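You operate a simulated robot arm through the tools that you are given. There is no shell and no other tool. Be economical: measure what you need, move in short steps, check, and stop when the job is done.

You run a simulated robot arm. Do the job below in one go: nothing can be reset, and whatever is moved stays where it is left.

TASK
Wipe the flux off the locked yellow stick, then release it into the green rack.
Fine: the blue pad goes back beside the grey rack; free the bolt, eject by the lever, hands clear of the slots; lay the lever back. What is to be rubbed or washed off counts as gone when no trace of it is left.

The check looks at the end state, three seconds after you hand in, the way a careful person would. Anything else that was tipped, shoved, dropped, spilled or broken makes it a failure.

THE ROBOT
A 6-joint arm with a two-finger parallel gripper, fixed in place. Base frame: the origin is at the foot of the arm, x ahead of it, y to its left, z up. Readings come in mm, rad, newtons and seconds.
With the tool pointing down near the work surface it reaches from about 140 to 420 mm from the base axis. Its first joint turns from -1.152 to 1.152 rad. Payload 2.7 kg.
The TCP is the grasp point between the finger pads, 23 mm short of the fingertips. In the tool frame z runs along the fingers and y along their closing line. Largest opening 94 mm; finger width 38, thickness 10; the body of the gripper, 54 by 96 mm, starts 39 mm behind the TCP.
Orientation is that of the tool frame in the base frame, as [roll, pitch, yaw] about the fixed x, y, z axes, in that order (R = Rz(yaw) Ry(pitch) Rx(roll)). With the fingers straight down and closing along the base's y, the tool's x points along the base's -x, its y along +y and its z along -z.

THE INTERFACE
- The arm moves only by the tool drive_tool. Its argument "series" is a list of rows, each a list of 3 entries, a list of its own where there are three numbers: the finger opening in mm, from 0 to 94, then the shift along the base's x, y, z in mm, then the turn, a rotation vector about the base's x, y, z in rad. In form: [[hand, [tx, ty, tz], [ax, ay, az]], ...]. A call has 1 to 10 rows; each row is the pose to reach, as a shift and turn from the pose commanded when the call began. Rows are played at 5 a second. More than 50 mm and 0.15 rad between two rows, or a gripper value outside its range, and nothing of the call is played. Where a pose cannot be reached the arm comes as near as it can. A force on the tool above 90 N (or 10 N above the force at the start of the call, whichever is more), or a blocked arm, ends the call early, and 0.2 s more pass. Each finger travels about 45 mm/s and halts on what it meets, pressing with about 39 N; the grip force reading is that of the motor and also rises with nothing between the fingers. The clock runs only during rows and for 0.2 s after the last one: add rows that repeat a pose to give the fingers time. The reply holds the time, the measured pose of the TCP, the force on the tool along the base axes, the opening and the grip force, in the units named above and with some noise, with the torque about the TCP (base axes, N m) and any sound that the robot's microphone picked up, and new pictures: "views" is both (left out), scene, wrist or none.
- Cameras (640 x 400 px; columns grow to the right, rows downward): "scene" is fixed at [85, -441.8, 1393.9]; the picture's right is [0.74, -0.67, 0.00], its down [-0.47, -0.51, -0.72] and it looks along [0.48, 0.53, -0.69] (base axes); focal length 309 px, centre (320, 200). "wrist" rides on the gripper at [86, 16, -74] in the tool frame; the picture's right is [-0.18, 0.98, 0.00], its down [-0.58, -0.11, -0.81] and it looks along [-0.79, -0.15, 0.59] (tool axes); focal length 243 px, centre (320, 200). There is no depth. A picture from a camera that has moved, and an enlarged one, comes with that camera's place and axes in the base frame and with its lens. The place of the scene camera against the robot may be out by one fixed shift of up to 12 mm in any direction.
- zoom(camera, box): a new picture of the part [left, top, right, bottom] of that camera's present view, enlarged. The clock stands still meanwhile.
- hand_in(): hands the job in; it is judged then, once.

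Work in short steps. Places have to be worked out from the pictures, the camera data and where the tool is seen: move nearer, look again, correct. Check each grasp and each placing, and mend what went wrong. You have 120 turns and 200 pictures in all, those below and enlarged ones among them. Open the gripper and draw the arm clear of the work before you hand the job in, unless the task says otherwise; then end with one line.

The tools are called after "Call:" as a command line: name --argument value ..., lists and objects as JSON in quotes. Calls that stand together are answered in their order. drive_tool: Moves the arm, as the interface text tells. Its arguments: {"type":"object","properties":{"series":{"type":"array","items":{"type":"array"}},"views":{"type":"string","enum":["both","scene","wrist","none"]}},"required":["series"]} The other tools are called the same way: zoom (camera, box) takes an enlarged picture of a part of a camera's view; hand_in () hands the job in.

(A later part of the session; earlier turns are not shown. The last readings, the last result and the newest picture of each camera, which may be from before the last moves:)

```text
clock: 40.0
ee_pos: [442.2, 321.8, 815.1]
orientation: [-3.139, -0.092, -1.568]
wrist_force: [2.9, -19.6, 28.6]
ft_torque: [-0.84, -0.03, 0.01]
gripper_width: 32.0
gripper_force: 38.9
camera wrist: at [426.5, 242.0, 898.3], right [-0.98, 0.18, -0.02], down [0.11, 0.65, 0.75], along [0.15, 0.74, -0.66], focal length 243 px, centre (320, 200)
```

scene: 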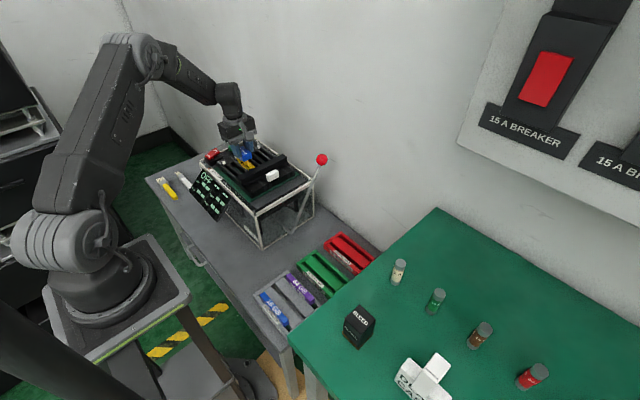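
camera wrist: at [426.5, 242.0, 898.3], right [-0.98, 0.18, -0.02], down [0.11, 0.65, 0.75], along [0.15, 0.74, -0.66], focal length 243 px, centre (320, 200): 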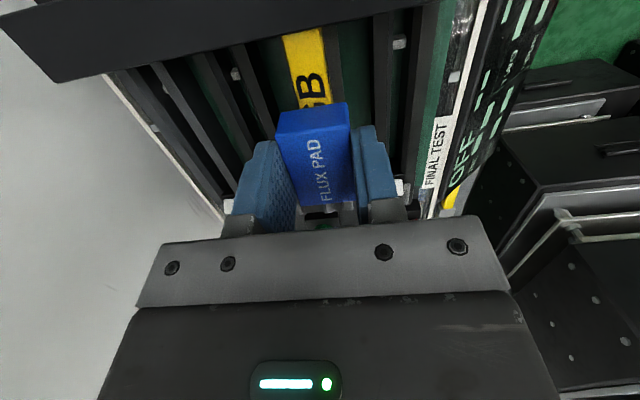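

The "B" is now crisp: wiping works. Stroke farther toward +y and back over the whole visible length.

Call:
drive_tool --series '[[28, [0, 8, 0], [0, 0, 0]], [28, [0, 16, 0], [0, 0, 0]], [28, [0, 21, 0], [0, 0, 0]], [28, [0, 12, 0], [0, 0, 0]], [28, [0, 0, 0], [0, 0, 0]], [28, [0, -12, 0], [0, 0, 0]], [28, [0, -24, 0], [0, 0, 0]], [28, [0, -29, 0], [0, 0, 0]], [28, [0, -16, 0], [0, 0, 0]], [28, [0, 0, 0], [0, 0, 0]]]' --views "none"

Call:
drive_tool --series '[[28, [0, 8, 0], [0, 0, 0]], [28, [0, 16, 0], [0, 0, 0]], [28, [0, 21, 0], [0, 0, 0]], [28, [0, 21, 8], [0, 0, 0]], [28, [0, 21, 25], [0, 0, 0]], [28, [0, 30, 70], [0, 0, 0]], [28, [0, 45, 110], [0, 0, 0]], [28, [0, 45, 110], [0, 0, 0]]]' --views "both"

```text
clock: 42.2
ee_pos: [439.7, 322.0, 816.5]
orientation: [3.139, -0.09, -1.57]
wrist_force: [-0.1, -2.4, 1.0]
ft_torque: [0.01, -0.04, -0.04]
gripper_width: 32.2
gripper_force: 39.0
```

```text
clock: 44.0
ee_pos: [441.9, 370.6, 926.0]
orientation: [3.141, -0.09, -1.567]
wrist_force: [0.1, 0.2, 0.2]
ft_torque: [-0.02, 0.0, 0.0]
gripper_width: 32.0
gripper_force: 38.3
camera wrist: at [425.4, 291.3, 1008.5], right [-0.98, 0.18, -0.01], down [0.11, 0.65, 0.75], along [0.15, 0.74, -0.66], focal length 243 px, centre (320, 200)
```

scene: 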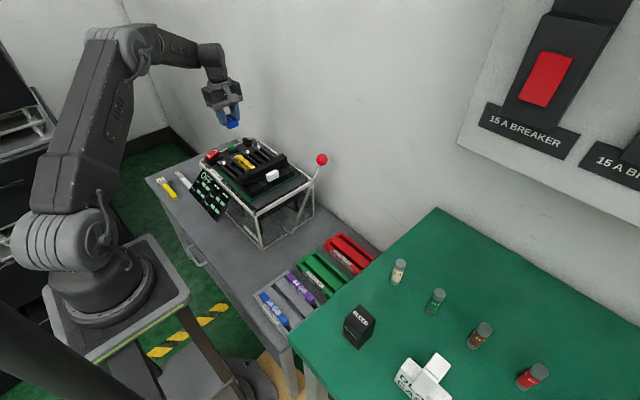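
wrist: 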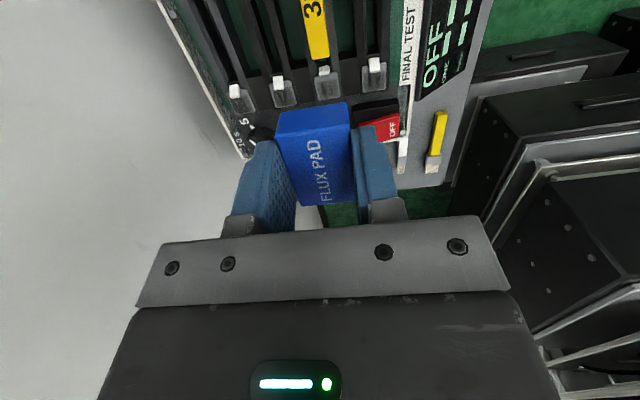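

Lifted. Move back in −y for a full look at the stick.

Call:
drive_tool --series '[[28, [0, -40, 10], [0, 0, 0]], [28, [0, -75, 20], [0, 0, 0]], [28, [0, -75, 20], [0, 0, 0]]]' --views "none"

Call:
zoom --camera "wrist" --box '[240, 0, 400, 110]'

Call:
zoom --camera "scene" --box '[200, 130, 290, 190]'

```text
clock: 44.8
ee_pos: [443.2, 293.1, 947.5]
orientation: [3.14, -0.087, -1.569]
wrist_force: [0.4, 0.4, -0.1]
ft_torque: [-0.02, 0.02, 0.03]
gripper_width: 32.0
gripper_force: 39.4
```

```text
3.64 times, centred on (320, 55) of wrist
camera zoom: at [426.6, 213.6, 1029.8], right [-0.98, 0.18, -0.01], down [0.11, 0.65, 0.75], along [0.15, 0.74, -0.66], focal length 882 px, centre (320, 727)
```

zoom: 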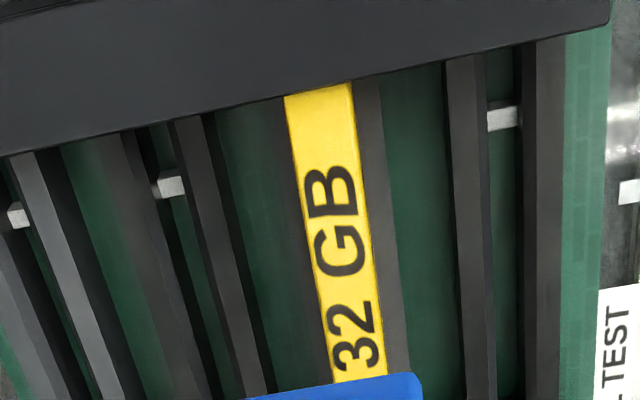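

```text
6.67 times, centred on (245, 160) of scene
camera zoom: at [84.9, -441.8, 1393.9], right [0.74, -0.67, 0.0], down [-0.47, -0.51, -0.72], along [0.48, 0.53, -0.69], focal length 2060 px, centre (820, 467)
```

zoom: 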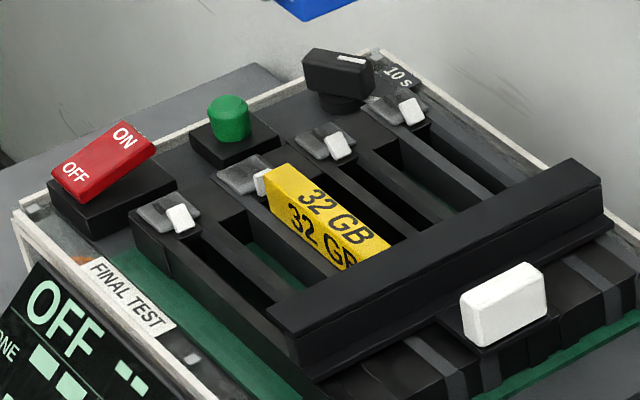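

The label is crisp and clean. Now return the pad: go to above (300, 108), beside the grey rack (its left end is at y≈8, x 235–359), at an easier radius.

Call:
drive_tool --series '[[28, [-24, -31, 0], [0, 0, 0]], [28, [-48, -62, 0], [0, 0, 0]], [28, [-72, -93, 0], [0, 0, 0]], [28, [-96, -124, 0], [0, 0, 0]], [28, [-120, -155, -10], [0, 0, 0]], [28, [-143, -185, -30], [0, 0, 0]], [28, [-143, -185, -70], [0, 0, 0]], [28, [-143, -185, -110], [0, 0, 0]], [28, [-143, -185, -110], [0, 0, 0]]]' --views "scene"

```text
clock: 46.8
ee_pos: [297.2, 109.4, 836.2]
orientation: [3.141, -0.087, -1.567]
wrist_force: [0.5, 0.2, -1.5]
ft_torque: [0.01, -0.01, -0.02]
gripper_width: 31.9
gripper_force: 39.2
```

scene: 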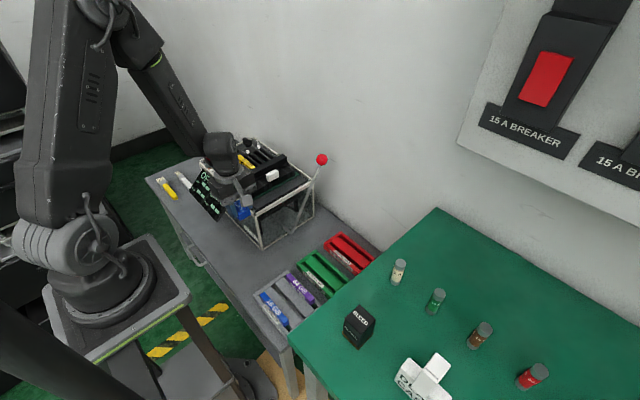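

Descend to z≈640 with a small extra −y margin from the tester.

Call:
drive_tool --series '[[28, [0, -9, -40], [0, 0, 0]], [28, [0, -9, -80], [0, 0, 0]], [28, [0, -9, -120], [0, 0, 0]], [28, [0, -9, -160], [0, 0, 0]], [28, [0, -9, -195], [0, 0, 0]], [28, [0, -9, -195], [0, 0, 0]]]' --views "both"

```text
clock: 48.2
ee_pos: [298.2, 98.5, 638.5]
orientation: [3.139, -0.087, -1.568]
wrist_force: [-0.1, 0.2, 0.1]
ft_torque: [0.0, -0.04, 0.01]
gripper_width: 32.1
gripper_force: 39.2
out of reach, approached as far as the arm can: row 2
camera wrist: at [281.7, 19.3, 721.2], right [-0.98, 0.18, -0.01], down [0.11, 0.65, 0.75], along [0.15, 0.74, -0.66], focal length 243 px, centre (320, 200)
```

scene: 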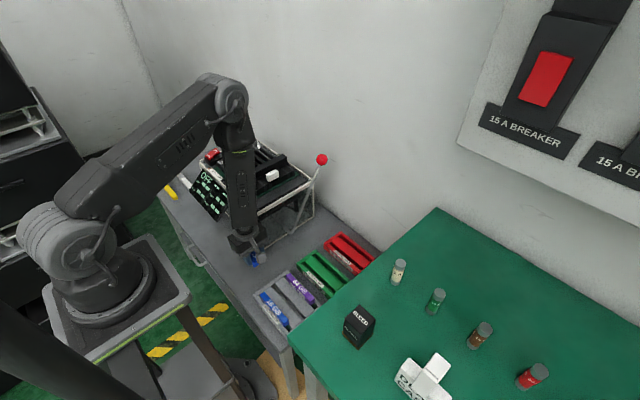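
wrist: 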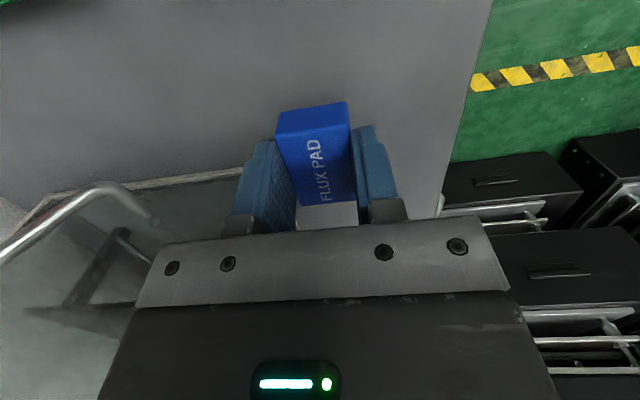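

Lower to the table (pad bottom at TCP −34, so TCP ≈597), slowly.

Call:
drive_tool --series '[[28, [0, 0, -20], [0, 0, 0]], [28, [0, 0, -34], [0, 0, 0]], [28, [0, 0, -39], [0, 0, 0]], [28, [0, 0, -42], [0, 0, 0]], [28, [0, 0, -42], [0, 0, 0]]]' --views "none"

```text
clock: 49.4
ee_pos: [298.8, 97.9, 597.3]
orientation: [3.139, -0.088, -1.569]
wrist_force: [-1.4, -0.6, -0.2]
ft_torque: [-0.02, 0.01, 0.02]
gripper_width: 31.8
gripper_force: 38.4
```

Call:
drive_tool --series '[[28, [0, 0, -2], [0, 0, 0]], [28, [0, 0, -2], [0, 0, 0]]]' --views "none"

```text
clock: 50.0
ee_pos: [298.9, 98.4, 595.4]
orientation: [3.14, -0.085, -1.567]
wrist_force: [0.2, 0.2, -0.2]
ft_torque: [0.01, 0.0, 0.0]
gripper_width: 32.2
gripper_force: 39.6
```

No contact yet; lower further in 1 mm steps.

Call:
drive_tool --series '[[28, [0, 0, -1], [0, 0, 0]], [28, [0, 0, -2], [0, 0, 0]], [28, [0, 0, -2], [0, 0, 0]]]' --views "wrist"

```text
clock: 50.8
ee_pos: [296.6, 98.2, 594.4]
orientation: [3.141, -0.088, -1.57]
wrist_force: [-0.6, 0.4, 1.0]
ft_torque: [0.01, 0.0, 0.01]
gripper_width: 32.1
gripper_force: 38.9
camera wrist: at [282.1, 18.1, 676.4], right [-0.98, 0.18, -0.02], down [0.11, 0.65, 0.75], along [0.15, 0.74, -0.66], focal length 243 px, centre (320, 200)
```

wrist: 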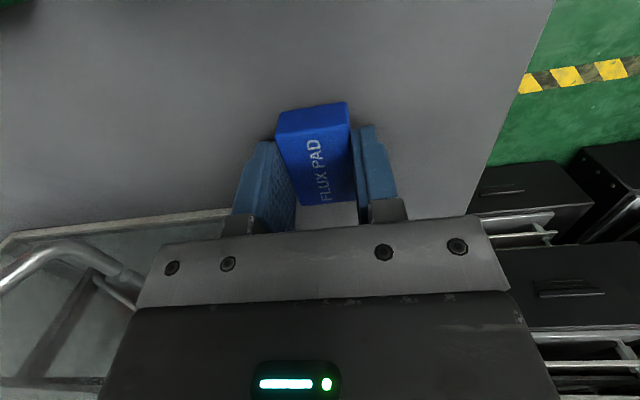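

Continue down by single millimetres until force shows.

Call:
drive_tool --series '[[28, [0, 0, -1], [0, 0, 0]], [28, [0, 0, -2], [0, 0, 0]], [28, [0, 0, -2], [0, 0, 0]]]' --views "none"

```text
clock: 51.6
ee_pos: [298.8, 98.2, 592.8]
orientation: [3.139, -0.088, -1.568]
wrist_force: [0.2, -0.5, -0.4]
ft_torque: [0.03, -0.01, -0.03]
gripper_width: 32.4
gripper_force: 38.9
```

Call:
drive_tool --series '[[28, [0, 0, -1], [0, 0, 0]], [28, [0, 0, -2], [0, 0, 0]], [28, [0, 0, -3], [0, 0, 0]], [28, [0, 0, -3], [0, 0, 0]]]' --views "none"

```text
clock: 52.6
ee_pos: [299.2, 97.4, 590.4]
orientation: [3.141, -0.086, -1.57]
wrist_force: [1.0, -2.0, 9.2]
ft_torque: [-0.01, -0.01, 0.02]
gripper_width: 32.0
gripper_force: 38.7
```

Contact (9 N). Release the pad.

Call:
drive_tool --series '[[36, [0, 0, 0.5], [0, 0, 0]], [50, [0, 0, 0.5], [0, 0, 0]], [60, [0, 0, 1], [0, 0, 0]], [60, [0, 0, 1], [0, 0, 0]]]' --views "wrist"

```text
clock: 53.6
ee_pos: [298.8, 97.8, 590.2]
orientation: [3.141, -0.087, -1.568]
wrist_force: [-0.5, 0.1, -0.9]
ft_torque: [0.02, 0.0, 0.0]
gripper_width: 60.1
gripper_force: 0.0
camera wrist: at [282.1, 17.8, 673.5], right [-0.98, 0.18, -0.02], down [0.11, 0.65, 0.75], along [0.15, 0.74, -0.66], focal length 243 px, centre (320, 200)
```

wrist: 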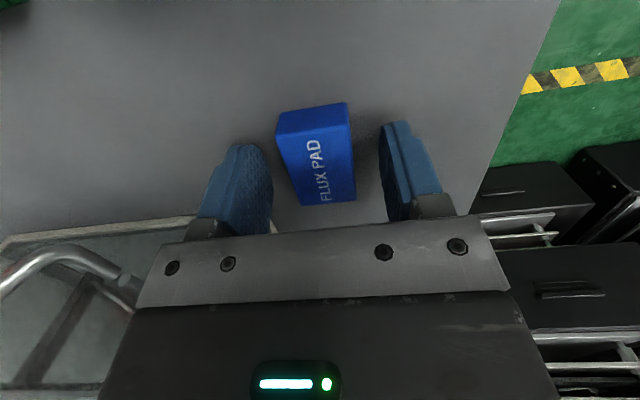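

Pad rests flat. Lift straight and straighten the tool, moving slightly outward.

Call:
drive_tool --series '[[60, [0, 0, 20], [0, 0, 0]], [60, [0, 0, 45], [0, 0, 0]], [60, [5, -5, 70], [0.03, 0, 0]], [60, [10, -10, 95], [0.06, 0, 0]], [60, [15, -15, 120], [0.09, 0, 0]], [60, [15, -15, 120], [0.09, 0, 0]]]' --views "scene"

```text
clock: 55.0
ee_pos: [315.1, 82.8, 710.8]
orientation: [3.139, 0.001, -1.569]
wrist_force: [0.5, 1.0, 0.4]
ft_torque: [0.0, -0.01, -0.01]
gripper_width: 60.0
gripper_force: 0.0
```

scene: 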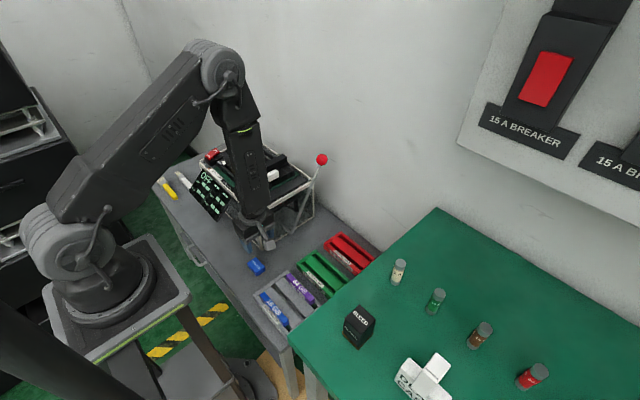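

No flags. Rise and get a close view of the white handle from above/−y.

Call:
drive_tool --series '[[60, [10, -5, 45], [0, 0, 0]], [60, [20, -5, 90], [0, 0, 0]], [60, [35, 0, 135], [0, 0, 0]], [60, [50, 5, 180], [0, 0, 0]], [60, [70, 15, 210], [0, 0, 0]], [60, [90, 30, 210], [0, 0, 0]], [60, [110, 47, 210], [0, 0, 0]], [60, [110, 47, 210], [0, 0, 0]]]' --views "both"

```text
clock: 56.8
ee_pos: [425.9, 128.9, 916.6]
orientation: [3.139, 0.003, -1.57]
wrist_force: [-0.4, 0.1, -0.4]
ft_torque: [0.0, 0.01, 0.01]
gripper_width: 60.0
gripper_force: 0.0
out of reach, approached as far as the arm can: row 1, 2, 3
camera wrist: at [408.8, 42.8, 991.7], right [-0.98, 0.18, 0.0], down [0.11, 0.58, 0.81], along [0.15, 0.79, -0.59], focal length 243 px, centre (320, 200)
```

scene: 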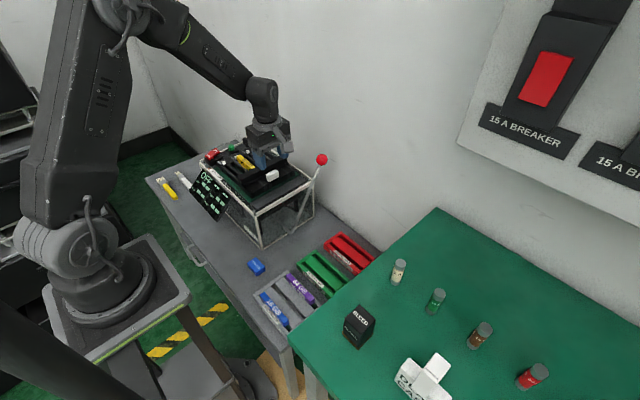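
wrist: 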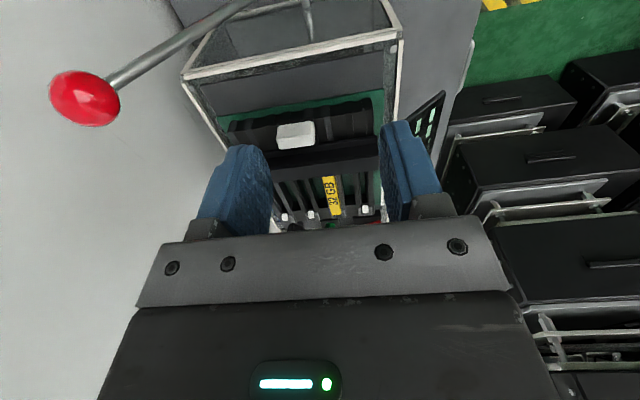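

Clear view; zoom on handle and lever.

Call:
zoom --camera "wrist" --box '[210, 80, 400, 220]'

Call:
zoom --camera "wrist" --box '[160, 0, 420, 160]'

Call:
zoom --camera "scene" --box '[230, 150, 340, 250]'

```text
2.86 times, centred on (305, 150) of wrist
camera zoom: at [408.8, 42.8, 991.7], right [-0.98, 0.18, 0.0], down [0.11, 0.58, 0.81], along [0.15, 0.79, -0.59], focal length 693 px, centre (363, 343)
```

zoom: 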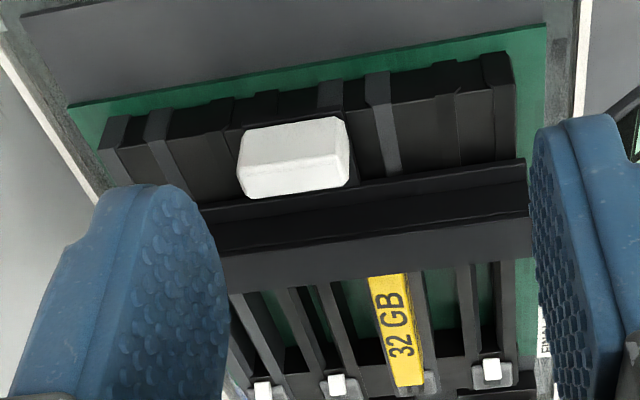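

```text
2.46 times, centred on (290, 80) of wrist
camera zoom: at [408.8, 42.8, 991.7], right [-0.98, 0.18, 0.0], down [0.11, 0.58, 0.81], along [0.15, 0.79, -0.59], focal length 597 px, centre (394, 495)
```

zoom: 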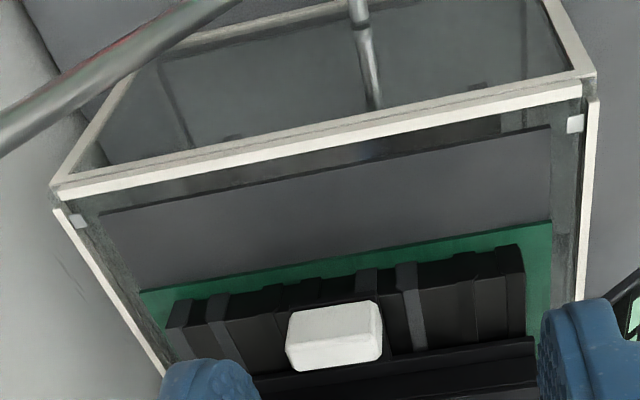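

```text
4.00 times, centred on (285, 200) of scene
camera zoom: at [85.0, -441.7, 1393.9], right [0.74, -0.67, 0.0], down [-0.47, -0.51, -0.72], along [0.48, 0.53, -0.69], focal length 1236 px, centre (460, 200)
```

zoom: 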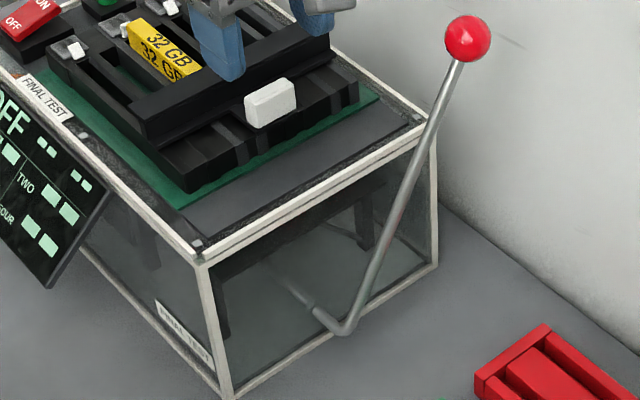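

The white handle is about x 444–484, y 198–213, z 768–790, on a bolt with staples suggesting it slides along x. I'll straddle it with the fingers closing along x, first hovering at z≈845.

Call:
drive_tool --series '[[72, [13, 25, -20], [0, 0, 0]], [72, [26, 50, -40], [0, 0, 0]], [72, [38, 73, -60], [0, 0, 0]], [72, [38, 73, -71], [0, 0, 0]], [72, [38, 73, -71], [0, 0, 0]]]' --views "both"

```text
clock: 58.0
ee_pos: [464.5, 202.2, 847.7]
orientation: [3.139, 0.0, -1.569]
wrist_force: [1.2, 0.1, 1.1]
ft_torque: [0.01, 0.01, 0.03]
gripper_width: 72.1
gripper_force: 0.1
camera wrist: at [447.6, 115.8, 923.2], right [-0.98, 0.18, 0.0], down [0.11, 0.58, 0.81], along [0.15, 0.79, -0.59], focal length 243 px, centre (320, 200)
```

scene: 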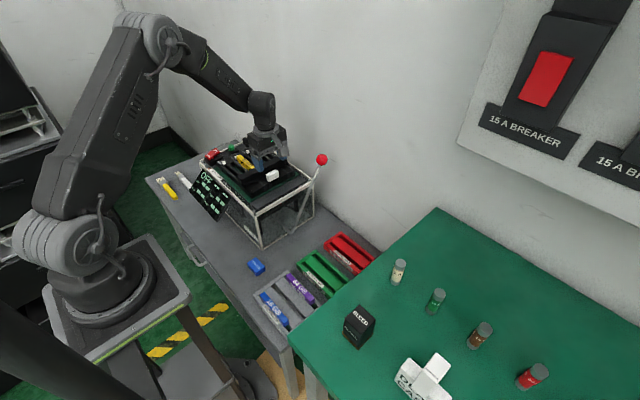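
wrist: 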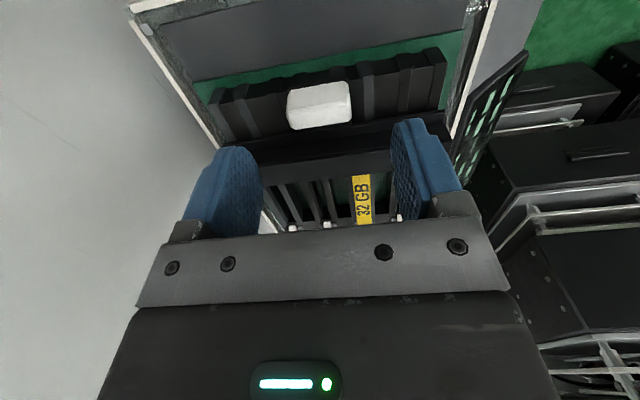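

Zoom to triangulate the handle and bar against the previous view.

Call:
zoom --camera "wrist" --box '[200, 50, 440, 200]'

```text
2.67 times, centred on (320, 125) of wrist
camera zoom: at [447.6, 115.8, 923.2], right [-0.98, 0.18, 0.0], down [0.11, 0.58, 0.81], along [0.15, 0.79, -0.59], focal length 647 px, centre (320, 400)
```

zoom: 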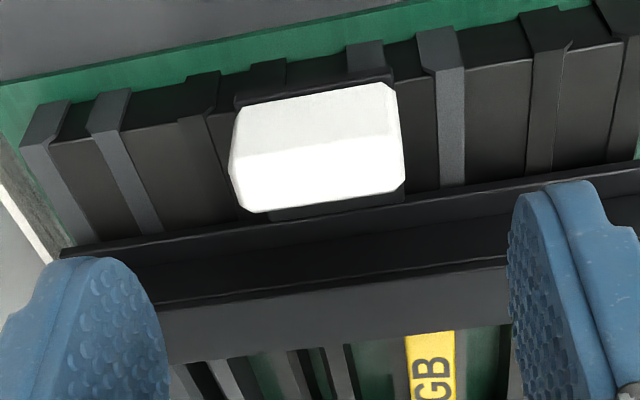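

Consistent now: handle x 445–483, y 200–213, z 764–790; bar y 238–265, top ≈790. Lower the open fingers around the handle to tips at z≈774.

Call:
drive_tool --series '[[72, [0, 4, -20], [0, 0, 0]], [72, [0, 4, -40], [0, 0, 0]], [72, [0, 4, -50], [0, 0, 0]], [72, [0, 4, -50], [0, 0, 0]]]' --views "both"

```text
clock: 59.0
ee_pos: [462.4, 206.7, 799.3]
orientation: [-3.141, 0.001, -1.57]
wrist_force: [1.0, -0.1, -0.9]
ft_torque: [-0.02, 0.0, -0.01]
gripper_width: 72.0
gripper_force: 0.1
camera wrist: at [445.0, 120.8, 874.8], right [-0.98, 0.18, 0.0], down [0.11, 0.58, 0.81], along [0.15, 0.79, -0.59], focal length 243 px, centre (320, 200)
```

scene: 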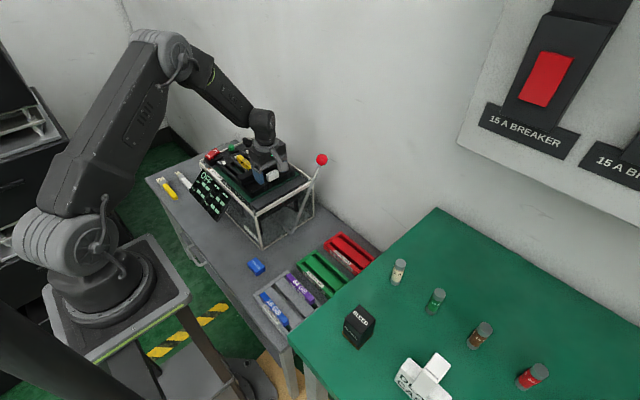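
wrist: 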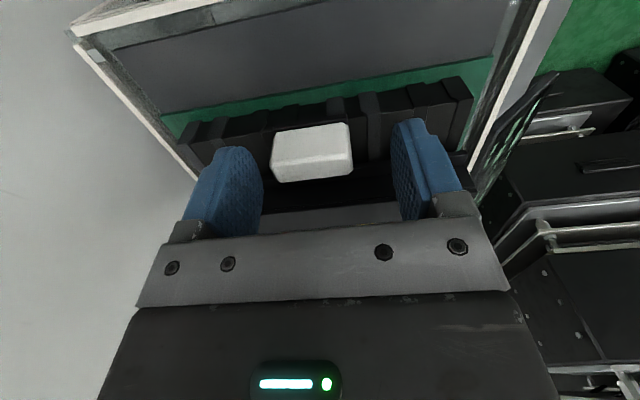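

The handle lies between the fingers. Close on it.

Call:
drive_tool --series '[[50, [2, 0, -3], [0, 0, 0]], [36, [2, 0, -3], [0, 0, 0]], [34, [2, 0, -3], [0, 0, 0]], [34, [2, 0, -3], [0, 0, 0]]]' --views "wrist"

```text
clock: 60.0
ee_pos: [464.8, 207.2, 796.3]
orientation: [-3.14, 0.005, -1.568]
wrist_force: [15.5, -0.4, -6.4]
ft_torque: [0.08, -0.02, -0.1]
gripper_width: 39.7
gripper_force: 45.8
camera wrist: at [448.3, 120.1, 871.5], right [-0.98, 0.18, 0.0], down [0.11, 0.58, 0.81], along [0.15, 0.79, -0.59], focal length 243 px, centre (320, 200)
```

wrist: 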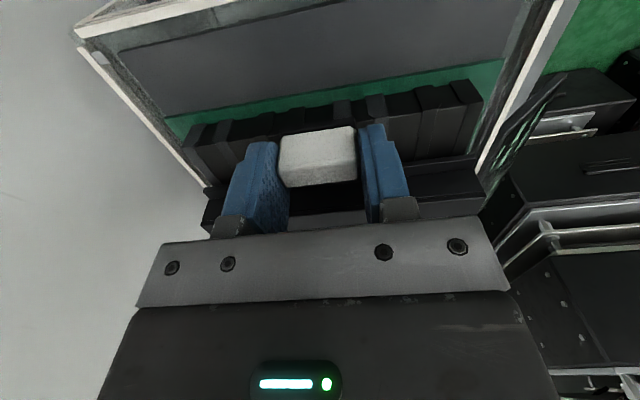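

Gripped. Test a pull in −y by a few mm to see whether it yields.

Call:
drive_tool --series '[[34, [1, -2, 0], [0, 0, 0]], [34, [2, -5, 0], [0, 0, 0]], [34, [2, -5, 0], [0, 0, 0]]]' --views "none"

```text
clock: 60.8
ee_pos: [465.1, 200.0, 796.0]
orientation: [3.137, 0.002, -1.57]
wrist_force: [-5.8, 2.2, 2.5]
ft_torque: [1.43, -0.25, -0.03]
gripper_width: 39.7
gripper_force: 45.2
```

It moved with small force. Continue −y and look.

Call:
drive_tool --series '[[34, [0, -4, 0], [0, 0, 0]], [34, [0, -8, 0], [0, 0, 0]], [34, [0, -8, 0], [0, 0, 0]]]' --views "wrist"

```text
clock: 61.6
ee_pos: [464.9, 193.1, 797.1]
orientation: [3.14, -0.002, -1.57]
wrist_force: [-3.7, -0.3, 5.7]
ft_torque: [-0.88, 0.01, -0.41]
gripper_width: 39.8
gripper_force: 45.9
camera wrist: at [448.6, 106.2, 871.8], right [-0.98, 0.18, 0.0], down [0.11, 0.58, 0.81], along [0.15, 0.79, -0.59], focal length 243 px, centre (320, 200)
```

wrist: 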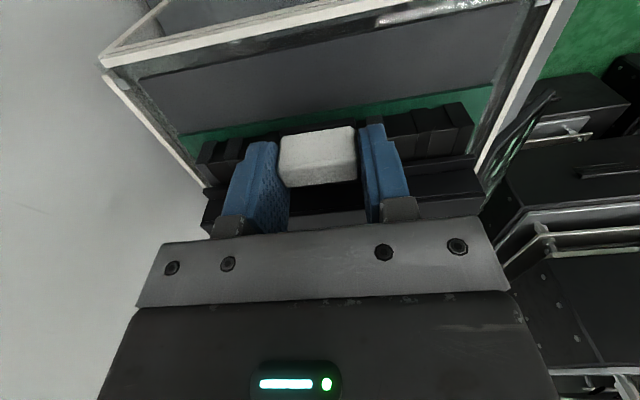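

The whole bar moves with the handle: it is the bolt, sliding off the sticks in −y. Keep pulling.

Call:
drive_tool --series '[[34, [0, -5, 0], [0, 0, 0]], [34, [0, -10, 0], [0, 0, 0]], [34, [0, -15, 0], [0, 0, 0]], [34, [0, -20, 0], [0, 0, 0]], [34, [0, -20, 0], [0, 0, 0]]]' --views "both"

```text
clock: 62.8
ee_pos: [464.9, 174.8, 796.3]
orientation: [3.137, 0.001, -1.57]
wrist_force: [-20.3, 1.2, 13.8]
ft_torque: [0.53, -0.2, 0.06]
gripper_width: 39.9
gripper_force: 44.7
camera wrist: at [448.7, 87.5, 871.7], right [-0.98, 0.18, 0.0], down [0.11, 0.58, 0.81], along [0.15, 0.79, -0.59], focal length 243 px, centre (320, 200)
```

scene: 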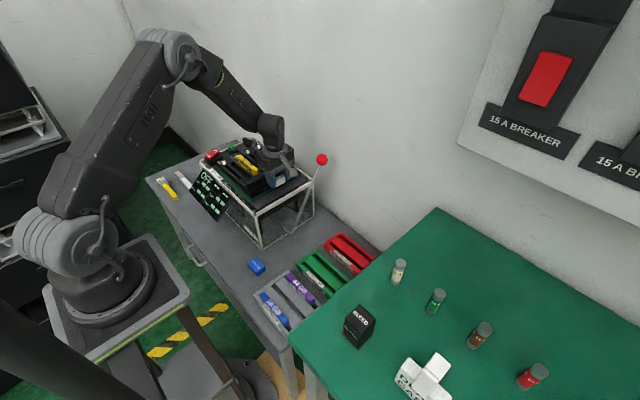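
wrist: 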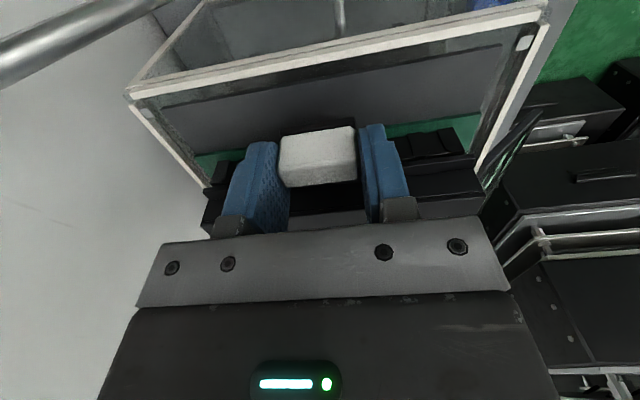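

Call:
zoom --camera "scene" --box '[200, 130, 320, 210]'

```text
5.00 times, centred on (260, 170) of scene
camera zoom: at [84.3, -441.8, 1393.9], right [0.74, -0.67, 0.0], down [-0.47, -0.51, -0.72], along [0.49, 0.53, -0.69], focal length 1545 px, centre (620, 350)
```

zoom: 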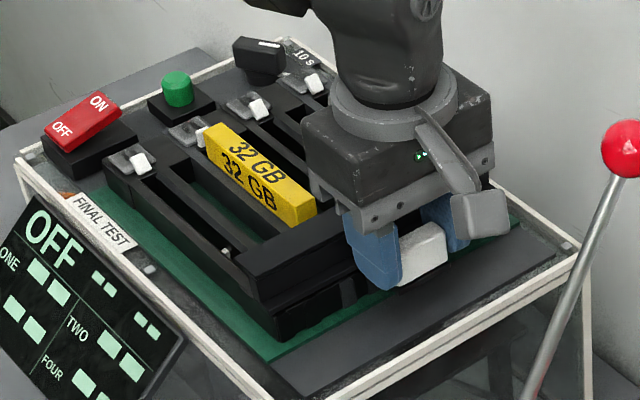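

I look at the stop: the stick is now uncovered. Pull a bit more to feel for the end stop.

Call:
drive_tool --series '[[34, [0, -4, 0], [0, 0, 0]], [34, [0, -8, 0], [0, 0, 0]], [34, [0, -8, 0], [0, 0, 0]]]' --views "none"

```text
clock: 63.6
ee_pos: [465.9, 164.0, 796.5]
orientation: [3.138, 0.001, -1.571]
wrist_force: [-26.1, 1.6, 16.5]
ft_torque: [1.15, -0.05, -0.09]
gripper_width: 39.5
gripper_force: 45.3
```

Call:
zoom --camera "scene" --box '[200, 130, 320, 210]'

Call:
drive_tool --series '[[34, [0, -3, 0], [0, 0, 0]], [34, [0, -3, 0], [0, 0, 0]]]' --views "wrist"

```text
5.00 times, centred on (260, 170) of scene
camera zoom: at [84.1, -441.9, 1393.9], right [0.74, -0.67, 0.0], down [-0.47, -0.51, -0.72], along [0.49, 0.53, -0.69], focal length 1545 px, centre (620, 350)
```

zoom: 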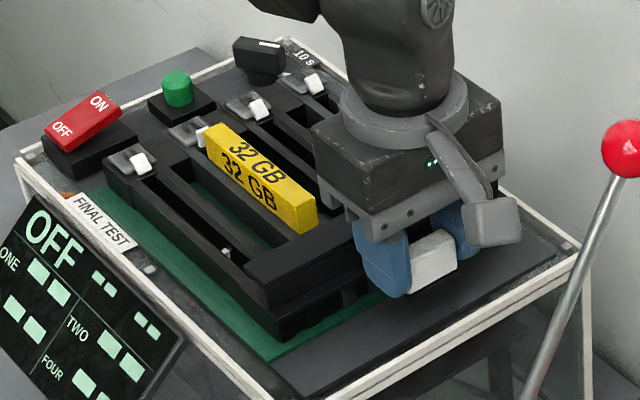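

```text
clock: 64.2
ee_pos: [465.3, 161.7, 796.6]
orientation: [3.137, 0.0, -1.57]
wrist_force: [-20.6, 0.5, 11.9]
ft_torque: [0.25, 0.12, -0.32]
gripper_width: 39.7
gripper_force: 44.9
camera wrist: at [448.8, 74.7, 871.8], right [-0.98, 0.18, 0.0], down [0.11, 0.58, 0.81], along [0.15, 0.79, -0.59], focal length 243 px, centre (320, 200)
```

wrist: 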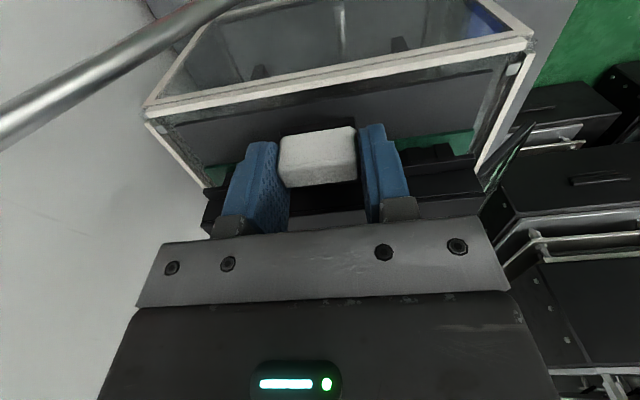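

Still free motion; continue a few mm more until a stop is felt.

Call:
drive_tool --series '[[34, [0, -4, 0], [0, 0, 0]], [34, [0, -8, 0], [0, 0, 0]], [34, [0, -12, 0], [0, 0, 0]], [34, [0, -12, 0], [0, 0, 0]]]' --views "scene"

```text
clock: 65.2
ee_pos: [465.1, 154.9, 797.7]
orientation: [3.142, 0.005, -1.569]
wrist_force: [-9.8, 32.2, -7.5]
ft_torque: [0.44, 0.28, -0.32]
gripper_width: 39.7
gripper_force: 44.8
```

scene: 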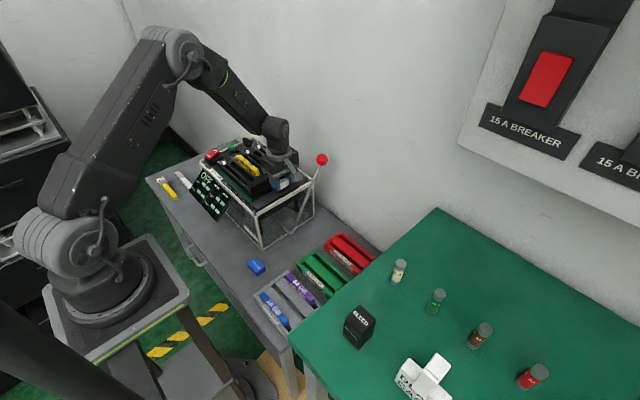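

End stop felt (32 N, ~52 mm travel). Relax, open and lift straight off.

Call:
drive_tool --series '[[34, [0, 4, 0], [0, 0, 0]], [50, [0, 4, 0], [0, 0, 0]], [62, [0, 4, 0], [0, 0, 0]], [64, [0, 4, 10], [0, 0, 0]], [64, [0, 4, 35], [0, 0, 0]], [64, [0, 4, 75], [0, 0, 0]], [64, [0, 4, 115], [0, 0, 0]], [64, [0, 4, 115], [0, 0, 0]]]' --views "both"

```text
clock: 67.0
ee_pos: [465.4, 154.5, 912.9]
orientation: [3.139, 0.0, -1.57]
wrist_force: [0.3, 0.0, 0.1]
ft_torque: [-0.02, -0.02, 0.02]
gripper_width: 64.0
gripper_force: 0.1
camera wrist: at [448.8, 68.1, 989.1], right [-0.98, 0.18, 0.0], down [0.11, 0.58, 0.81], along [0.15, 0.79, -0.59], focal length 243 px, centre (320, 200)
```

scene: 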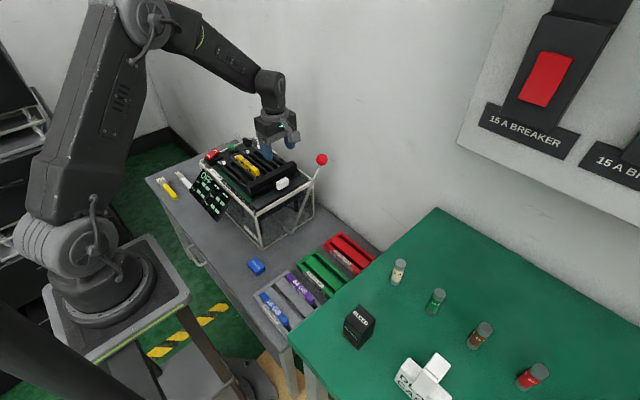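
wrist: 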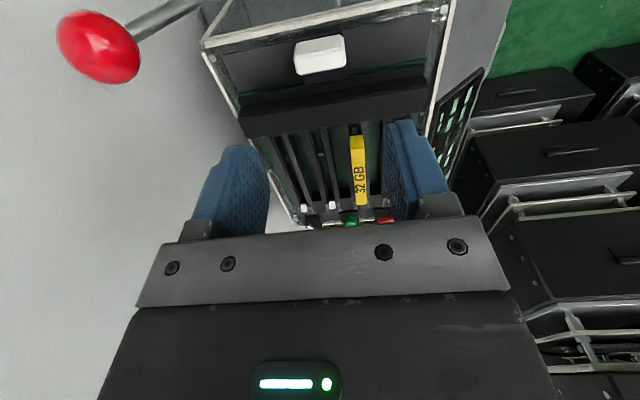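

The bolt is free. Now the lever: turn back to yaw π (fingers closing along y) and move to above/behind the ball at height.

Call:
drive_tool --series '[[70, [0, -5, 10], [0, 0, -0.15]], [70, [0, -10, 20], [0, 0, -0.3]], [70, [0, -15, 30], [0, 0, -0.45]], [70, [0, -20, 40], [0, 0, -0.6]], [70, [0, -25, 45], [0, 0, -0.75]], [70, [0, -30, 45], [0, 0, -0.9]], [70, [0, -35, 45], [0, 0, -1.05]], [70, [0, -40, 45], [0, 0, -1.2]], [70, [0, -45, 45], [0, 0, -1.35]], [70, [0, -50, 45], [0, 0, -1.5]]]' --views "none"

Call:
drive_tool --series '[[70, [15, 0, 0], [0, 0, -0.07]], [70, [40, 0, 0], [0, 0, -0.07]], [70, [40, 0, 0], [0, 0, -0.07]]]' --views "both"

```text
clock: 69.2
ee_pos: [466.6, 105.5, 955.1]
orientation: [3.141, 0.004, -3.072]
wrist_force: [-0.1, -0.2, 0.1]
ft_torque: [0.01, -0.04, 0.04]
gripper_width: 69.8
gripper_force: 0.1
```

```text
clock: 70.0
ee_pos: [505.6, 105.0, 955.9]
orientation: [3.14, 0.002, -3.141]
wrist_force: [0.2, -1.0, 0.4]
ft_torque: [-0.04, 0.0, -0.02]
gripper_width: 69.8
gripper_force: 0.1
camera wrist: at [418.7, 120.5, 1032.4], right [0.18, 0.98, 0.0], down [0.58, -0.11, 0.81], along [0.79, -0.15, -0.59], focal length 243 px, centre (320, 200)
```

scene: 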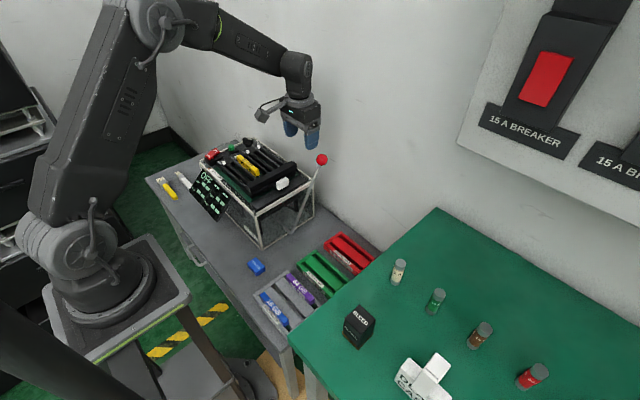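
wrist: 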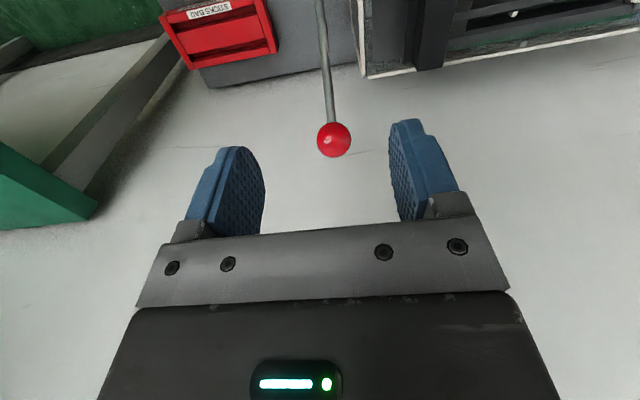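

Ball at ≈(578, 104, 841), ~33 mm wide. Advance to x≈578 at z≈915, checking reach.

Call:
drive_tool --series '[[60, [25, 0, -10], [0, 0, 0]], [60, [50, 0, -25], [0, 0, 0]], [60, [72, 0, -41], [0, 0, 0]], [60, [72, 0, -41], [0, 0, 0]]]' --views "both"

```text
clock: 71.0
ee_pos: [577.9, 102.9, 915.5]
orientation: [3.138, 0.002, -3.14]
wrist_force: [0.4, -0.7, -0.2]
ft_torque: [0.0, -0.01, 0.01]
gripper_width: 60.0
gripper_force: 0.1
camera wrist: at [490.8, 119.9, 990.5], right [0.18, 0.98, 0.0], down [0.58, -0.11, 0.81], along [0.79, -0.15, -0.59], focal length 243 px, centre (320, 200)
```

scene: 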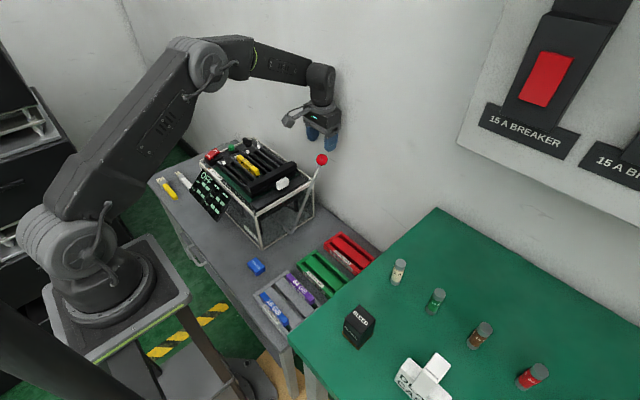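
wrist: 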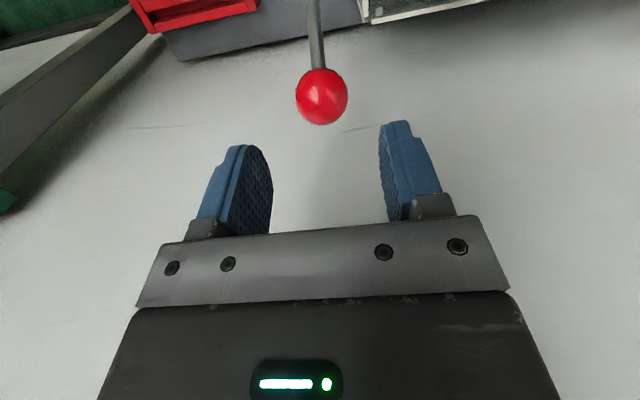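

Reach is fine and the ball is directly below. Descend onto it.

Call:
drive_tool --series '[[60, [0, 1, -30], [0, 0, 0]], [60, [0, 1, -55], [0, 0, 0]], [60, [0, 1, -73], [0, 0, 0]], [60, [0, 1, -73], [0, 0, 0]]]' --views "wrist"

```text
clock: 72.0
ee_pos: [575.7, 106.7, 842.2]
orientation: [3.14, 0.001, -3.139]
wrist_force: [0.1, 0.9, -0.3]
ft_torque: [-0.03, 0.0, 0.0]
gripper_width: 60.0
gripper_force: 0.1
camera wrist: at [489.1, 122.2, 917.5], right [0.18, 0.98, 0.0], down [0.58, -0.11, 0.81], along [0.79, -0.15, -0.59], focal length 243 px, centre (320, 200)
```

wrist: 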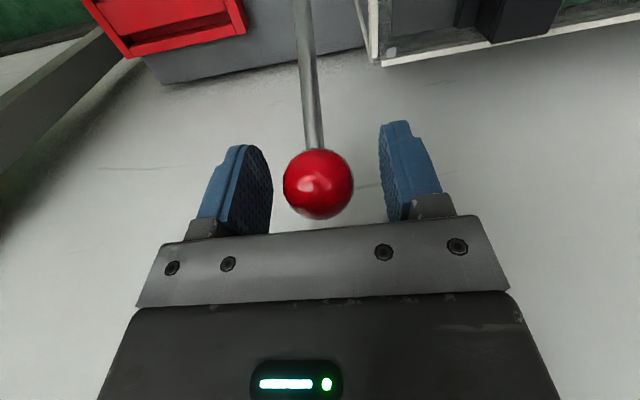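

Ball exactly at the grasp point. Close on it.

Call:
drive_tool --series '[[42, [0, 0, 0], [0, 0, 0]], [28, [0, 0, 0], [0, 0, 0]], [28, [0, 0, 0], [0, 0, 0]], [28, [0, 0, 0], [0, 0, 0]]]' --views "none"

```text
clock: 73.0
ee_pos: [576.4, 104.7, 842.3]
orientation: [3.141, 0.002, -3.14]
wrist_force: [0.2, -12.8, -0.4]
ft_torque: [-0.11, -0.07, -0.06]
gripper_width: 35.2
gripper_force: 44.7
```

Ball gripped (35 mm). Pull along the arc toward −x, a first part.

Call:
drive_tool --series '[[28, [-8.5, 0, 4], [0, 0, 0]], [28, [-17.4, 0, 7.7], [0, 0, 0]], [28, [-26.5, 0, 11.2], [0, 0, 0]], [28, [-35.7, 0, 14.3], [0, 0, 0]], [28, [-35.7, 0, 14.3], [0, 0, 0]]]' --views "both"

```text
clock: 74.2
ee_pos: [542.2, 104.4, 858.9]
orientation: [3.141, 0.007, -3.139]
wrist_force: [7.8, -18.9, 10.1]
ft_torque: [-0.04, -1.06, -0.16]
gripper_width: 35.0
gripper_force: 44.9
camera wrist: at [454.1, 121.0, 933.6], right [0.18, 0.98, 0.0], down [0.58, -0.11, 0.81], along [0.8, -0.15, -0.59], focal length 243 px, centre (320, 200)
```

scene: 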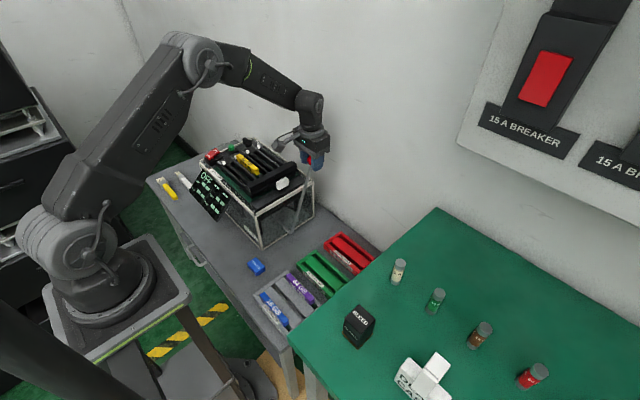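
wrist: 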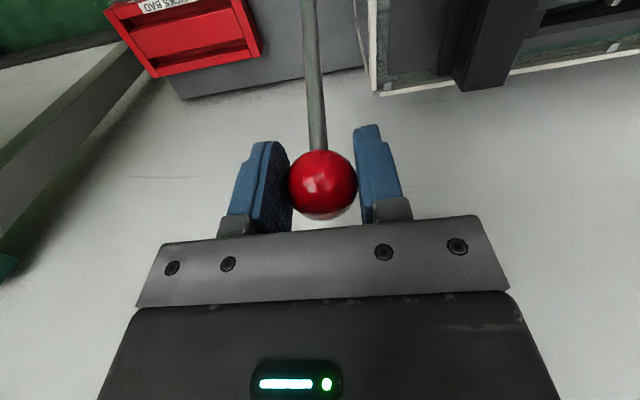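

Lever follows smoothly. Continue toward vertical.

Call:
drive_tool --series '[[28, [-9.3, 0, 2.9], [0, 0, 0]], [28, [-18.7, 0, 5.4], [0, 0, 0]], [28, [-28, 0, 7.6], [0, 0, 0]], [28, [-37.8, 0, 9.5], [0, 0, 0]], [28, [-47, 0, 11], [0, 0, 0]], [28, [-57, 0, 12.2], [0, 0, 0]], [28, [-67, 0, 13], [0, 0, 0]], [28, [-76.5, 0, 13.5], [0, 0, 0]], [28, [-76.5, 0, 13.5], [0, 0, 0]]]' --views "scene"

Call:
zoom --camera "scene" --box '[195, 130, 335, 240]'

```text
clock: 76.2
ee_pos: [465.2, 105.6, 869.3]
orientation: [3.14, 0.004, -3.139]
wrist_force: [6.5, -17.0, 13.4]
ft_torque: [0.01, -1.27, -0.09]
gripper_width: 35.1
gripper_force: 44.8
```

scene: 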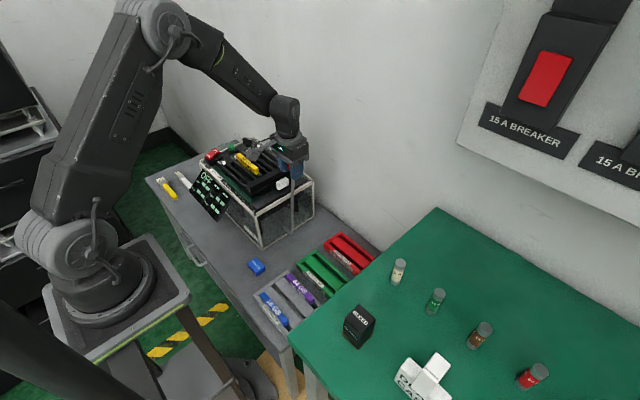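

```text
3.64 times, centred on (265, 185) of scene
camera zoom: at [84.9, -442.2, 1393.7], right [0.74, -0.67, 0.0], down [-0.47, -0.51, -0.72], along [0.48, 0.53, -0.69], focal length 1124 px, centre (520, 254)
```

zoom: 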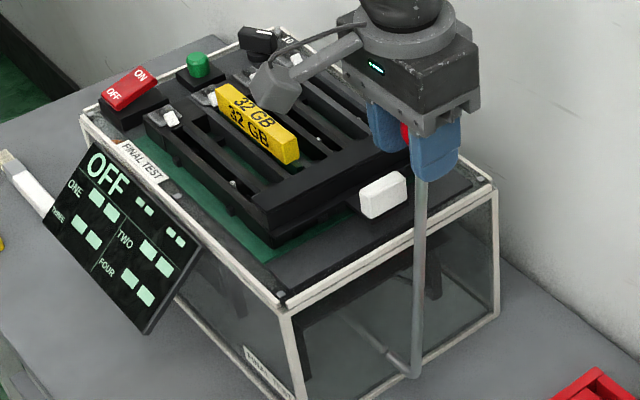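

Lever now upright. Continue beyond vertical toward −x.

Call:
drive_tool --series '[[28, [-9.7, 0, 0.2], [0, 0, 0]], [28, [-19.5, 0, 0], [0, 0, 0]], [28, [-29.2, 0, -0.5], [0, 0, 0]], [28, [-38.9, 0, -1.4], [0, 0, 0]], [28, [-48.5, 0, -2.6], [0, 0, 0]], [28, [-58.2, 0, -4.1], [0, 0, 0]], [28, [-67.7, 0, -6], [0, 0, 0]], [28, [-77.2, 0, -8.1], [0, 0, 0]], [28, [-77.2, 0, -8.1], [0, 0, 0]]]' --views "scene"

Call:
zoom --camera "scene" --box '[195, 130, 335, 240]'

```text
clock: 78.2
ee_pos: [386.8, 105.5, 862.7]
orientation: [3.139, 0.003, -3.141]
wrist_force: [5.2, -28.0, 27.2]
ft_torque: [0.11, 0.63, -0.25]
gripper_width: 35.3
gripper_force: 45.0
```

scene: 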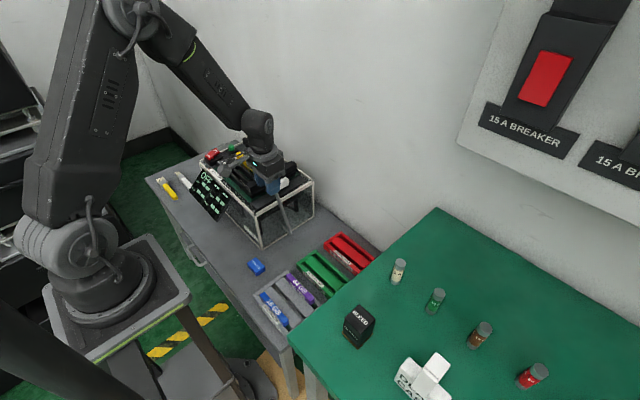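

```text
3.64 times, centred on (265, 185) of scene
camera zoom: at [84.8, -442.5, 1393.6], right [0.74, -0.67, 0.0], down [-0.47, -0.51, -0.72], along [0.48, 0.53, -0.69], focal length 1124 px, centre (520, 254)
```

zoom: 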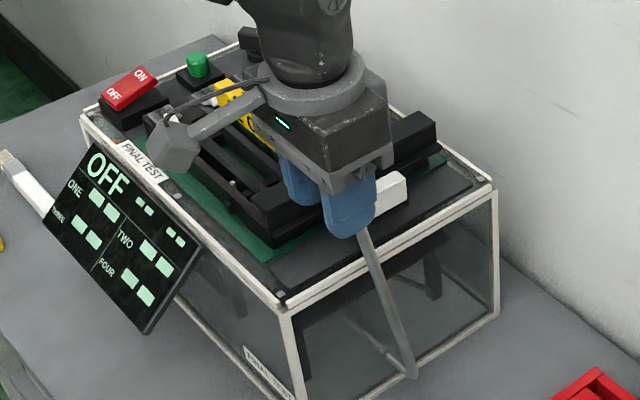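

Continue along the arc with slightly higher z, watching for the stop.

Call:
drive_tool --series '[[28, [-9.4, 0, 0], [0, 0, 0]], [28, [-18.7, 0, -3], [0, 0, 0]], [28, [-28, 0, -6.5], [0, 0, 0]], [28, [-37, 0, -10], [0, 0, 0]], [28, [-37, 0, -10], [0, 0, 0]]]' --views "both"

```text
clock: 79.4
ee_pos: [351.6, 106.9, 852.2]
orientation: [3.14, 0.001, -3.141]
wrist_force: [0.4, 0.4, 0.3]
ft_torque: [-0.01, 0.0, 0.0]
gripper_width: 27.6
gripper_force: 0.0
camera wrist: at [264.1, 121.9, 927.9], right [0.18, 0.98, 0.0], down [0.58, -0.11, 0.81], along [0.79, -0.15, -0.59], focal length 243 px, centre (320, 200)
```

scene: 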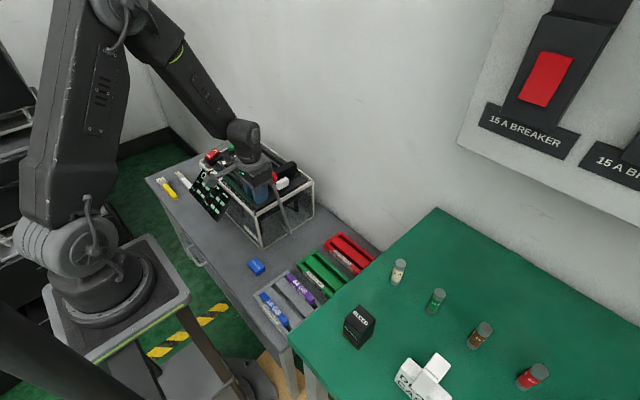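
wrist: 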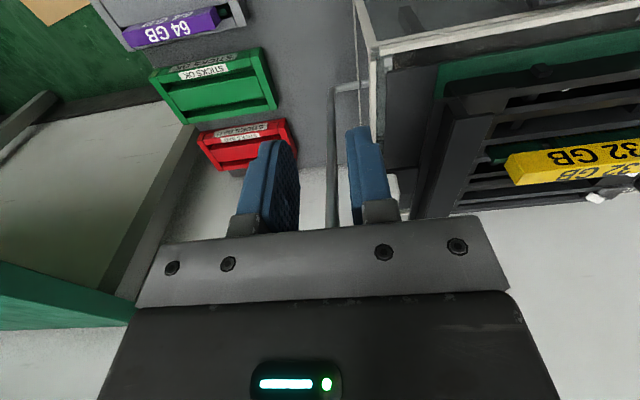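

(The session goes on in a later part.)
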